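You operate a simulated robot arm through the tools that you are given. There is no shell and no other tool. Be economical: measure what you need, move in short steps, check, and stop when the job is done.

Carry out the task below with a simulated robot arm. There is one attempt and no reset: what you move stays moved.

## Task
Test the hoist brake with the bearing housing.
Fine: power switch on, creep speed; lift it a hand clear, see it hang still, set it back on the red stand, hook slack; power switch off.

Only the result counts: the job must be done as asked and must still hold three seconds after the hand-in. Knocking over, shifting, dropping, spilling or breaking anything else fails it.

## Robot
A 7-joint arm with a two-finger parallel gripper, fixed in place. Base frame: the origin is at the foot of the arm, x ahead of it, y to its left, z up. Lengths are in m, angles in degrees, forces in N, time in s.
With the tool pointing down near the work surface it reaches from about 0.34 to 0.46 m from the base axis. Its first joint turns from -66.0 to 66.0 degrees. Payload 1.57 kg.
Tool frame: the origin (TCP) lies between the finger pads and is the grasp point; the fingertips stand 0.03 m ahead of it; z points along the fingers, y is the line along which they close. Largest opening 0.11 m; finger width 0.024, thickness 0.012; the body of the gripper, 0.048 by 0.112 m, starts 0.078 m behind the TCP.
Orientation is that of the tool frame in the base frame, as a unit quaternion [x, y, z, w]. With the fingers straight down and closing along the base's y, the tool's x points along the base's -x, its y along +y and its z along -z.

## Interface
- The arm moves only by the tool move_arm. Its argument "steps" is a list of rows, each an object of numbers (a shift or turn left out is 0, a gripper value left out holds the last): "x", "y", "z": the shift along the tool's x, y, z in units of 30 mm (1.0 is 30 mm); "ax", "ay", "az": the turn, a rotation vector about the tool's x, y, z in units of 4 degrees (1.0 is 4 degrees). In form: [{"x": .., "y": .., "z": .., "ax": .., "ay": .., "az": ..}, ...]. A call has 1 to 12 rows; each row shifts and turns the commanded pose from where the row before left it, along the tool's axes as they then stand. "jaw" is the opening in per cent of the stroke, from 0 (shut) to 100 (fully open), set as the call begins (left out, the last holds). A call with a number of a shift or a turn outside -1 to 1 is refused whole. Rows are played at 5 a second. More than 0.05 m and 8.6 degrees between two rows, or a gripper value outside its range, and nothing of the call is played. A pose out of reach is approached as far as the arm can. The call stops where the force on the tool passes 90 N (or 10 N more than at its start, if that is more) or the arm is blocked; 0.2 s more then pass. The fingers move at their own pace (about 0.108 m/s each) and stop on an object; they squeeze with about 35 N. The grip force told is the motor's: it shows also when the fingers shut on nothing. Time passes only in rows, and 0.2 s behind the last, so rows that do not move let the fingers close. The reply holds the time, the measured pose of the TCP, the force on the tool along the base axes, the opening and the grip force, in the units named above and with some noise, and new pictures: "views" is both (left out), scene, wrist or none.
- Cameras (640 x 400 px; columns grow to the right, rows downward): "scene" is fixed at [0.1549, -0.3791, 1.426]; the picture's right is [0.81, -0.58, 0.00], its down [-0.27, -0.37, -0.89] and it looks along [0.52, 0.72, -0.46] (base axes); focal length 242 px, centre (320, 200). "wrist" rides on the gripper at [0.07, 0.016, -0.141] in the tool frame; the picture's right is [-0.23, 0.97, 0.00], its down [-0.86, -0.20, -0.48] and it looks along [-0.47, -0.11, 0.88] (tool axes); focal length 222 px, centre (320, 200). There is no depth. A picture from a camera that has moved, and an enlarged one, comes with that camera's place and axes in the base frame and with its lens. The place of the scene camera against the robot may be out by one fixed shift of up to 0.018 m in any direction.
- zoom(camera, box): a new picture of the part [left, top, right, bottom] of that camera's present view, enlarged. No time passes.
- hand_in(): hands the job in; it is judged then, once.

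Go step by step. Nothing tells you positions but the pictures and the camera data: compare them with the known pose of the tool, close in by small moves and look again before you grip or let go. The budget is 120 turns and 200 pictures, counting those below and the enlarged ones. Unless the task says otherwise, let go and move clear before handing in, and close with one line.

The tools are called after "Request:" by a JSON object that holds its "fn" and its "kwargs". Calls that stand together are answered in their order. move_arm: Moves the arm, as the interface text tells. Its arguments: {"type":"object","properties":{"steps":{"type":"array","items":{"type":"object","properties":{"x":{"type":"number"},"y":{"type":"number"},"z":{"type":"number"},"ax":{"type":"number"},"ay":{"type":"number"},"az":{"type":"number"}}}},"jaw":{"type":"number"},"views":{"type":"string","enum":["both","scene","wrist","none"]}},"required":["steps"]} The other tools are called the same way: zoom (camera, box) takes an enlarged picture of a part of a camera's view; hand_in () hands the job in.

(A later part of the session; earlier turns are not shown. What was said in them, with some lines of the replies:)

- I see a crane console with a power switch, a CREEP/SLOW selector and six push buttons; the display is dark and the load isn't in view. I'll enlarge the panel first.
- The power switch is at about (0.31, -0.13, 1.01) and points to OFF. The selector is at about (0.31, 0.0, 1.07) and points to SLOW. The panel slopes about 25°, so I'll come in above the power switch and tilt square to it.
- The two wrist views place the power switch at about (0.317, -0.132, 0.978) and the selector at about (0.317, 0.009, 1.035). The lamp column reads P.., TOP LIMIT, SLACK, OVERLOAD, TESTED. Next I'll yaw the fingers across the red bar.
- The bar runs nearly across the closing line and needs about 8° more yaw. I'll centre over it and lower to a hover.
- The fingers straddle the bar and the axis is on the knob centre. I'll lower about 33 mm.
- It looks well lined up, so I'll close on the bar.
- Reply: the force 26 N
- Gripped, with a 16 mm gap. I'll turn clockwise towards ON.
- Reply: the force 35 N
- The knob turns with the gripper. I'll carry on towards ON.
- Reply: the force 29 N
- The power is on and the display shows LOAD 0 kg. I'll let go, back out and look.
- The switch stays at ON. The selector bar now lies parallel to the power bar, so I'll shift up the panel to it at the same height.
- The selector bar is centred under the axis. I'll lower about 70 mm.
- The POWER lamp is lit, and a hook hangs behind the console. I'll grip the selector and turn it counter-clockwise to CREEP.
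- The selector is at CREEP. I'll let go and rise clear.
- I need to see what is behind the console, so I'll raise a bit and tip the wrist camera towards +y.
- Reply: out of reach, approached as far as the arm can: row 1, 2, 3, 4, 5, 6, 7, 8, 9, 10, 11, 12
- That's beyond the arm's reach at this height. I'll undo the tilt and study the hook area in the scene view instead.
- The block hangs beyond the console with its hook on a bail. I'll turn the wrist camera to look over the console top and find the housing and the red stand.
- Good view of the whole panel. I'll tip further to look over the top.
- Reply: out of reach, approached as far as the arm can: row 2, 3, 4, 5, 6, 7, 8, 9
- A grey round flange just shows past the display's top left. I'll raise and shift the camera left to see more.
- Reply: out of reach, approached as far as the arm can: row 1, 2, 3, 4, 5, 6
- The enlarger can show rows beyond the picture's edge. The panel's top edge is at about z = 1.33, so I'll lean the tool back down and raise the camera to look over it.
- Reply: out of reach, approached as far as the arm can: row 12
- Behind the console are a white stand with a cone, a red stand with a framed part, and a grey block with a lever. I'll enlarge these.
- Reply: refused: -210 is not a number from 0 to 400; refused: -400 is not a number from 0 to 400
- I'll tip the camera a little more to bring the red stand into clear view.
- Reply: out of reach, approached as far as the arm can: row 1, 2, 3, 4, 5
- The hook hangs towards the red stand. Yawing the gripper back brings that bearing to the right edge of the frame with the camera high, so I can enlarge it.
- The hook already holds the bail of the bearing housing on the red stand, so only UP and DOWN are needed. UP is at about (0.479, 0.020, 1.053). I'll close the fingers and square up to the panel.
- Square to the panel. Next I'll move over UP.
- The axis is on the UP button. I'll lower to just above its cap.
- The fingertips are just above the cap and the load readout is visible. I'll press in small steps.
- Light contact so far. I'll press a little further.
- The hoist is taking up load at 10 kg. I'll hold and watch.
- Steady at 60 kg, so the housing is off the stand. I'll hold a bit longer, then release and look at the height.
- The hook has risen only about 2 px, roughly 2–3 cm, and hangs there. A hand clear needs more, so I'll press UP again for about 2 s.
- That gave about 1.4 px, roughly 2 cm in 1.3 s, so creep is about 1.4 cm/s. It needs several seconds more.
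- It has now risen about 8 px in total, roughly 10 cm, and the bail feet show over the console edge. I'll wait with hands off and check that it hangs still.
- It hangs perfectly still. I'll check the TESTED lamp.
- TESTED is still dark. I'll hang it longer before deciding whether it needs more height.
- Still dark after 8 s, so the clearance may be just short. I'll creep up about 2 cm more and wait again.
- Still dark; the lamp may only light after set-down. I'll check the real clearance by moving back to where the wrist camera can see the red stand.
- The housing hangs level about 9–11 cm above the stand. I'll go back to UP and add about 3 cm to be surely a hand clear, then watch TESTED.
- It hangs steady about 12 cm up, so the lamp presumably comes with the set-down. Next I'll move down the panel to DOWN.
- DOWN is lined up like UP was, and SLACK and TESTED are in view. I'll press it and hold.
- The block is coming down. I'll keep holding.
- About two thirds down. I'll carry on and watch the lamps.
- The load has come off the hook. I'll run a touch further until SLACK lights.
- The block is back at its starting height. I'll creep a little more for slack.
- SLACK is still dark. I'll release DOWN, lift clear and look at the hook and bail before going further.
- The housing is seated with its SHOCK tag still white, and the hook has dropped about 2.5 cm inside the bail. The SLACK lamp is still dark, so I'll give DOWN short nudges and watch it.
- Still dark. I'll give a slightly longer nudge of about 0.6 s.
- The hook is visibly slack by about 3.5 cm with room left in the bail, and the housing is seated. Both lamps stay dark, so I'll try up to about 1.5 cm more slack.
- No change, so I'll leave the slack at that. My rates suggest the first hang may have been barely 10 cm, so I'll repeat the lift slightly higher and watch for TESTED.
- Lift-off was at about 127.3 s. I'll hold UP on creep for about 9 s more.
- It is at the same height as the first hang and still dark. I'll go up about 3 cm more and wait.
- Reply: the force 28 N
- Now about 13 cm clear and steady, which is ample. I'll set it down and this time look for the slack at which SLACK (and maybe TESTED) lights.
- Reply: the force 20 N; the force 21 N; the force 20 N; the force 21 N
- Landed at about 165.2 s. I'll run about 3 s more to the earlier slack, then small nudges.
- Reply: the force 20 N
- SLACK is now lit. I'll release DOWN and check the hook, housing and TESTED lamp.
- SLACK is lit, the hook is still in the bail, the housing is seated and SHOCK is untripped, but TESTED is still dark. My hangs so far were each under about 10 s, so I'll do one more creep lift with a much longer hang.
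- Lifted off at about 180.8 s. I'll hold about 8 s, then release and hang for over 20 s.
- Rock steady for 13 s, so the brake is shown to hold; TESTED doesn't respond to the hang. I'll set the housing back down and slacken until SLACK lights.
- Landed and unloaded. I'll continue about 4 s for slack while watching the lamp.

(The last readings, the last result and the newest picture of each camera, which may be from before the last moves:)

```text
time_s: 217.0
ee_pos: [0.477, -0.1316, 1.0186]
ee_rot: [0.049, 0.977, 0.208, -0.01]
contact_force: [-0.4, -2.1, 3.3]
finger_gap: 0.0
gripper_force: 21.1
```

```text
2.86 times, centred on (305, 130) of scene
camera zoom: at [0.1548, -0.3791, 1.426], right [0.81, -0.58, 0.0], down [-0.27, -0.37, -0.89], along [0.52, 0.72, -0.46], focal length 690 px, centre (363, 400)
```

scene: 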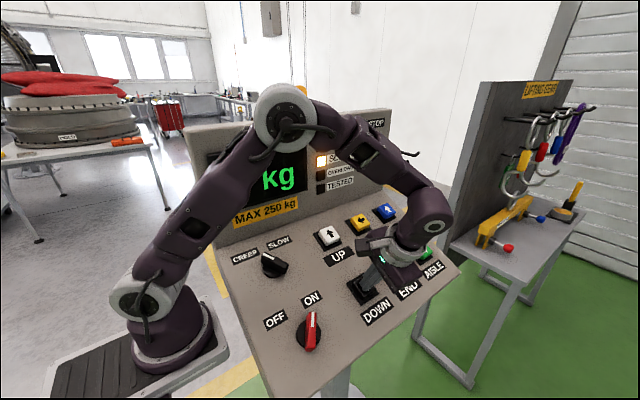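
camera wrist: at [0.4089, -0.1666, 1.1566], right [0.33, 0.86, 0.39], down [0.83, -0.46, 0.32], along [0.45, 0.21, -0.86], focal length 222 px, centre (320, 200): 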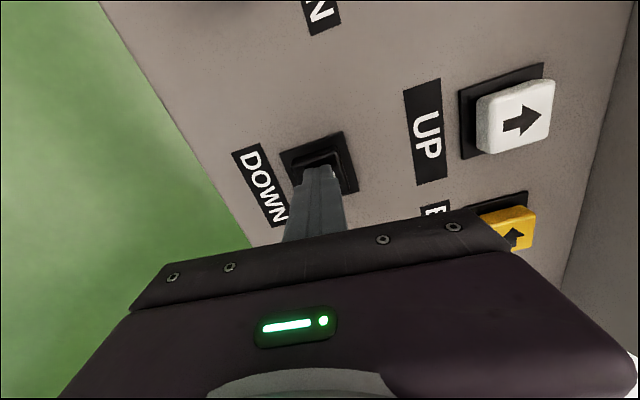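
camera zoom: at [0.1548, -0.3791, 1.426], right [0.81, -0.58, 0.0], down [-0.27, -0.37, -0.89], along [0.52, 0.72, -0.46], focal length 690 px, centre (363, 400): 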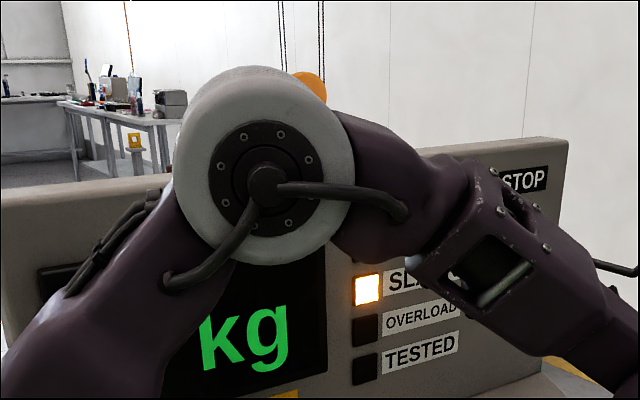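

SLACK is lit again. I'll release DOWN and go to the power switch with the fingers open, yawed to match its ON position.

Request:
{"fn": "move_arm", "kwargs": {"steps": [{"z": -0.52}, {"z": -1}, {"z": -1}, {"x": 0.87, "y": -0.19, "z": -0.09}, {"x": 0.87, "y": -0.19, "z": -0.09}, {"x": 0.87, "y": -0.19, "z": -0.09}, {"x": 0.87, "y": -0.19, "z": -0.09}, {"x": 0.87, "y": -0.19, "z": -0.09}, {"x": 0.87, "y": -0.19, "z": -0.09}], "views": "scene"}}

Request:
{"fn": "zoom", "kwargs": {"camera": "scene", "box": [200, 80, 400, 210]}}

Request:
{"fn": "move_arm", "kwargs": {"steps": [{"az": 1}, {"az": 1}, {"az": 1}, {"az": 1}, {"az": 1}, {"az": 1}, {"az": 1}, {"az": 1}, {"az": 1}, {"az": 1}, {"az": 1}, {"az": 1}], "jaw": 60, "views": "none"}}

Request:
{"fn": "move_arm", "kwargs": {"steps": [{"az": 1}, {"az": 1}, {"az": 1}, {"az": 1}, {"az": 1}, {"az": 1}, {"az": 1}, {"az": 1}, {"az": 1}, {"az": 1}, {"az": 1}, {"az": 1}], "views": "none"}}

Request:
{"fn": "move_arm", "kwargs": {"steps": [{"az": 1}, {"az": 1}, {"az": 1}, {"az": 1}, {"az": 1}, {"az": 0.5}]}}

```text
time_s: 219.0
ee_pos: [0.3157, -0.1832, 1.0962]
ee_rot: [0.051, 0.977, 0.208, -0.01]
contact_force: [0.1, -0.7, -0.3]
finger_gap: 0.0
gripper_force: 21.4
```

scene: 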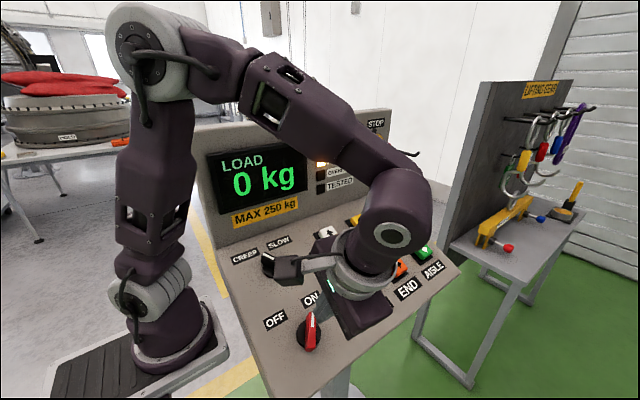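

```text
3.08 times, centred on (300, 145) of scene
camera zoom: at [0.1549, -0.3791, 1.426], right [0.81, -0.58, 0.0], down [-0.27, -0.37, -0.89], along [0.52, 0.72, -0.46], focal length 743 px, centre (382, 369)
```

zoom: 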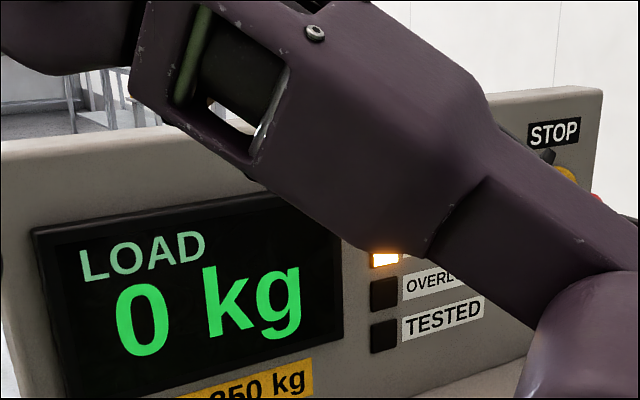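

```text
time_s: 221.6
ee_pos: [0.3171, -0.1847, 1.0923]
ee_rot: [0.444, 0.872, 0.186, -0.093]
contact_force: [0.2, 0.6, 0.6]
finger_gap: 0.066
gripper_force: 0.1
```

```text
time_s: 224.2
ee_pos: [0.3156, -0.1841, 1.0931]
ee_rot: [0.761, 0.615, 0.132, -0.161]
contact_force: [0.1, 0.3, -0.4]
finger_gap: 0.0659
gripper_force: 0.0
```

```text
time_s: 225.6
ee_pos: [0.3175, -0.1834, 1.0934]
ee_rot: [0.863, 0.46, 0.099, -0.184]
contact_force: [0.0, -0.8, 1.0]
finger_gap: 0.0658
gripper_force: 0.0
camera wrist: at [0.3695, -0.196, 1.2421], right [0.68, -0.67, -0.3], down [-0.64, -0.74, 0.19], along [-0.35, 0.06, -0.94], focal length 222 px, centre (320, 200)
```

scene: 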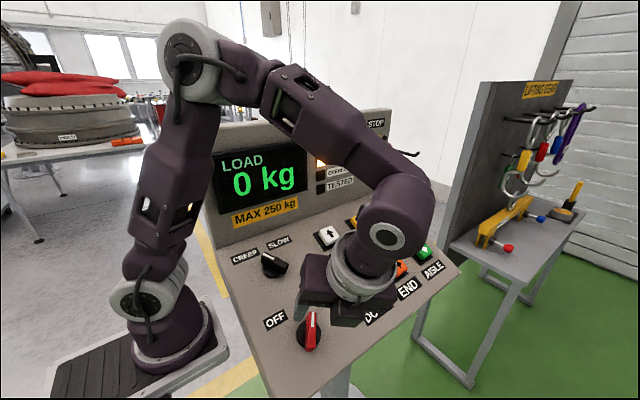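
wrist: 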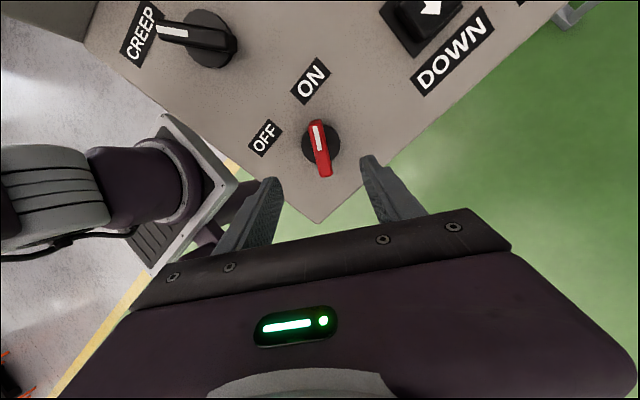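

I'm in exactly the same pose as after turning it on. I'll lower, grip and turn back to OFF.

Request:
{"fn": "move_arm", "kwargs": {"steps": [{"z": 0.8}, {"z": 0.8}, {"z": 0.8}, {"z": 0.8}], "views": "wrist"}}

Request:
{"fn": "move_arm", "kwargs": {"steps": [{}, {}, {}, {"az": -1}, {"az": -1}, {"az": -1}, {"az": -1}, {"az": -1}, {"az": -1}, {"az": -1}, {"az": -1}], "jaw": 0, "views": "wrist"}}

Request:
{"fn": "move_arm", "kwargs": {"steps": [{"az": -1}, {"az": -1}, {"az": -1}, {"az": -1}, {"az": -1}, {"az": -1}, {"az": -1}, {"az": -1}, {"az": -1}]}}

```text
time_s: 226.6
ee_pos: [0.3154, -0.1423, 1.0035]
ee_rot: [0.863, 0.46, 0.099, -0.183]
contact_force: [0.2, 1.5, -0.5]
finger_gap: 0.0661
gripper_force: 0.1
camera wrist: at [0.3686, -0.1547, 1.1537], right [0.68, -0.67, -0.3], down [-0.64, -0.74, 0.19], along [-0.35, 0.06, -0.94], focal length 222 px, centre (320, 200)
```

wrist: 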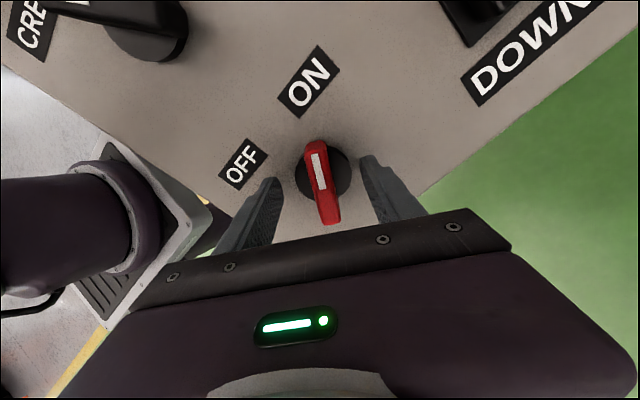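

```text
time_s: 229.0
ee_pos: [0.318, -0.1439, 1.0053]
ee_rot: [0.703, 0.681, 0.145, -0.148]
contact_force: [32.9, -8.2, -1.6]
finger_gap: 0.0158
gripper_force: 31.3
camera wrist: at [0.3361, -0.1374, 1.1622], right [0.97, -0.24, -0.1], down [-0.23, -0.97, 0.09], along [-0.12, -0.07, -0.99], focal length 222 px, centre (320, 200)
```

wrist: 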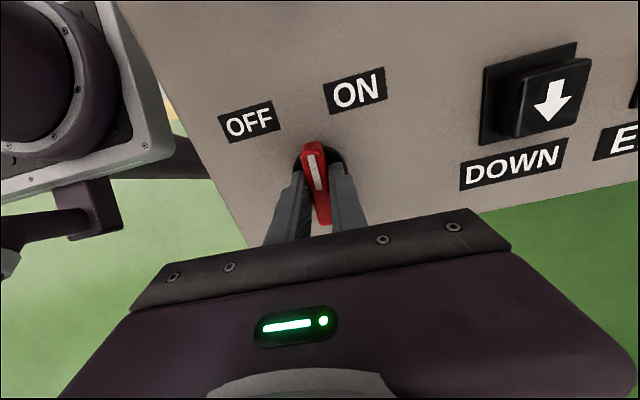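

```text
time_s: 231.0
ee_pos: [0.3172, -0.1436, 1.0031]
ee_rot: [0.458, 0.864, 0.185, -0.096]
contact_force: [24.7, -1.6, 11.6]
finger_gap: 0.0159
gripper_force: 31.4
camera wrist: at [0.2916, -0.1398, 1.1612], right [0.93, 0.33, 0.15], down [0.31, -0.94, 0.1], along [0.17, -0.05, -0.98], focal length 222 px, centre (320, 200)
```

scene: 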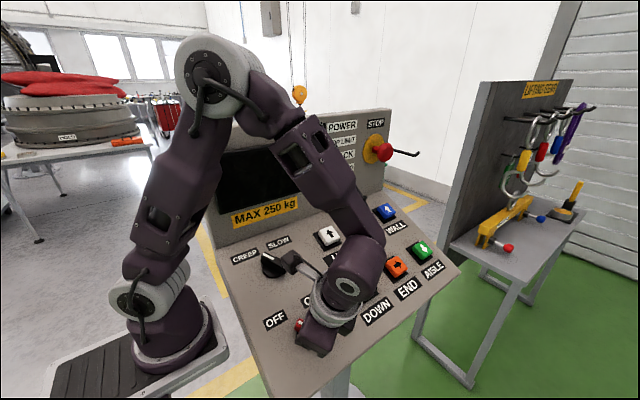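
wrist: 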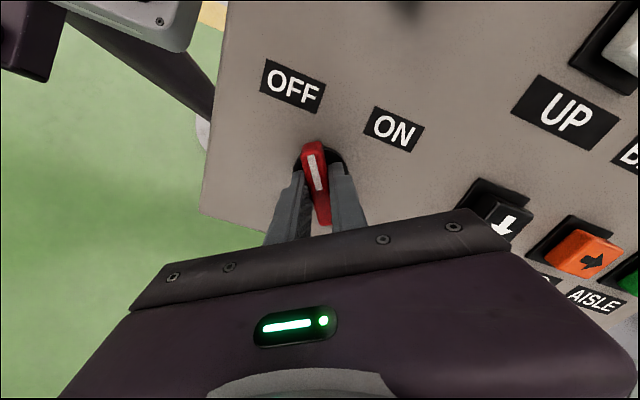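

The switch is at OFF and the display and POWER lamp are dark. I'll let go and back well clear.

Request:
{"fn": "move_arm", "kwargs": {"steps": [{}, {}, {"z": -0.8}, {"z": -0.8}, {"z": -1}, {"z": -1}, {"z": -1}, {"z": -1}, {}, {}], "jaw": 60}}

Request:
{"fn": "zoom", "kwargs": {"camera": "scene", "box": [180, 60, 400, 220]}}

```text
time_s: 233.2
ee_pos: [0.3165, -0.2118, 1.1584]
ee_rot: [0.458, 0.864, 0.183, -0.096]
contact_force: [1.0, 0.5, 0.0]
finger_gap: 0.0657
gripper_force: 0.0
camera wrist: at [0.2908, -0.2067, 1.3158], right [0.93, 0.33, 0.15], down [0.31, -0.94, 0.1], along [0.17, -0.05, -0.98], focal length 222 px, centre (320, 200)
```

scene: 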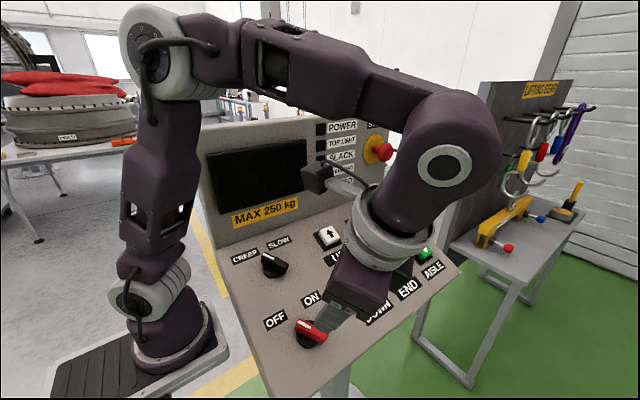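
wrist: 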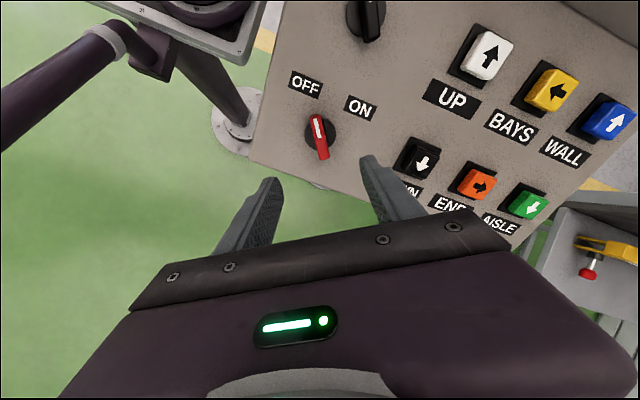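

```text
2.50 times, centred on (290, 140) of scene
camera zoom: at [0.1549, -0.3791, 1.426], right [0.81, -0.58, 0.0], down [-0.27, -0.37, -0.89], along [0.52, 0.72, -0.46], focal length 604 px, centre (395, 350)
```

zoom: 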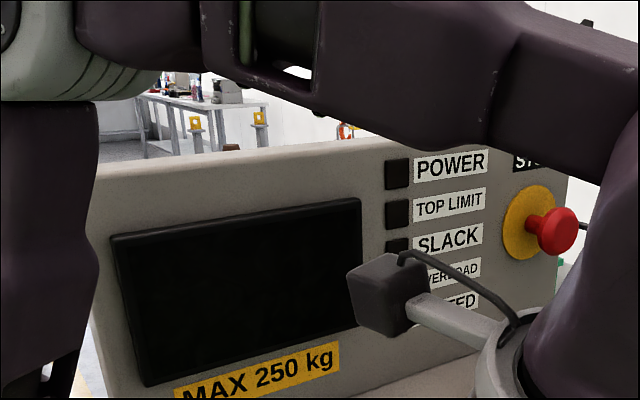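

The switch is at OFF, the display and lamps I can see are dark, the selector is at CREEP and the gripper is clear. I'm handing the job in.

Request:
{"fn": "hand_in", "kwargs": {}}

```text
The job is handed in.
```

I lifted the bearing housing on creep to an estimated 10 cm or more above the red stand. It hung still for over 10 s, and I set it back with the hook slack (SLACK lamp lit) and switched the power off. The console's TESTED lamp never lit in any of the three lifts, and I don't know what triggers it.
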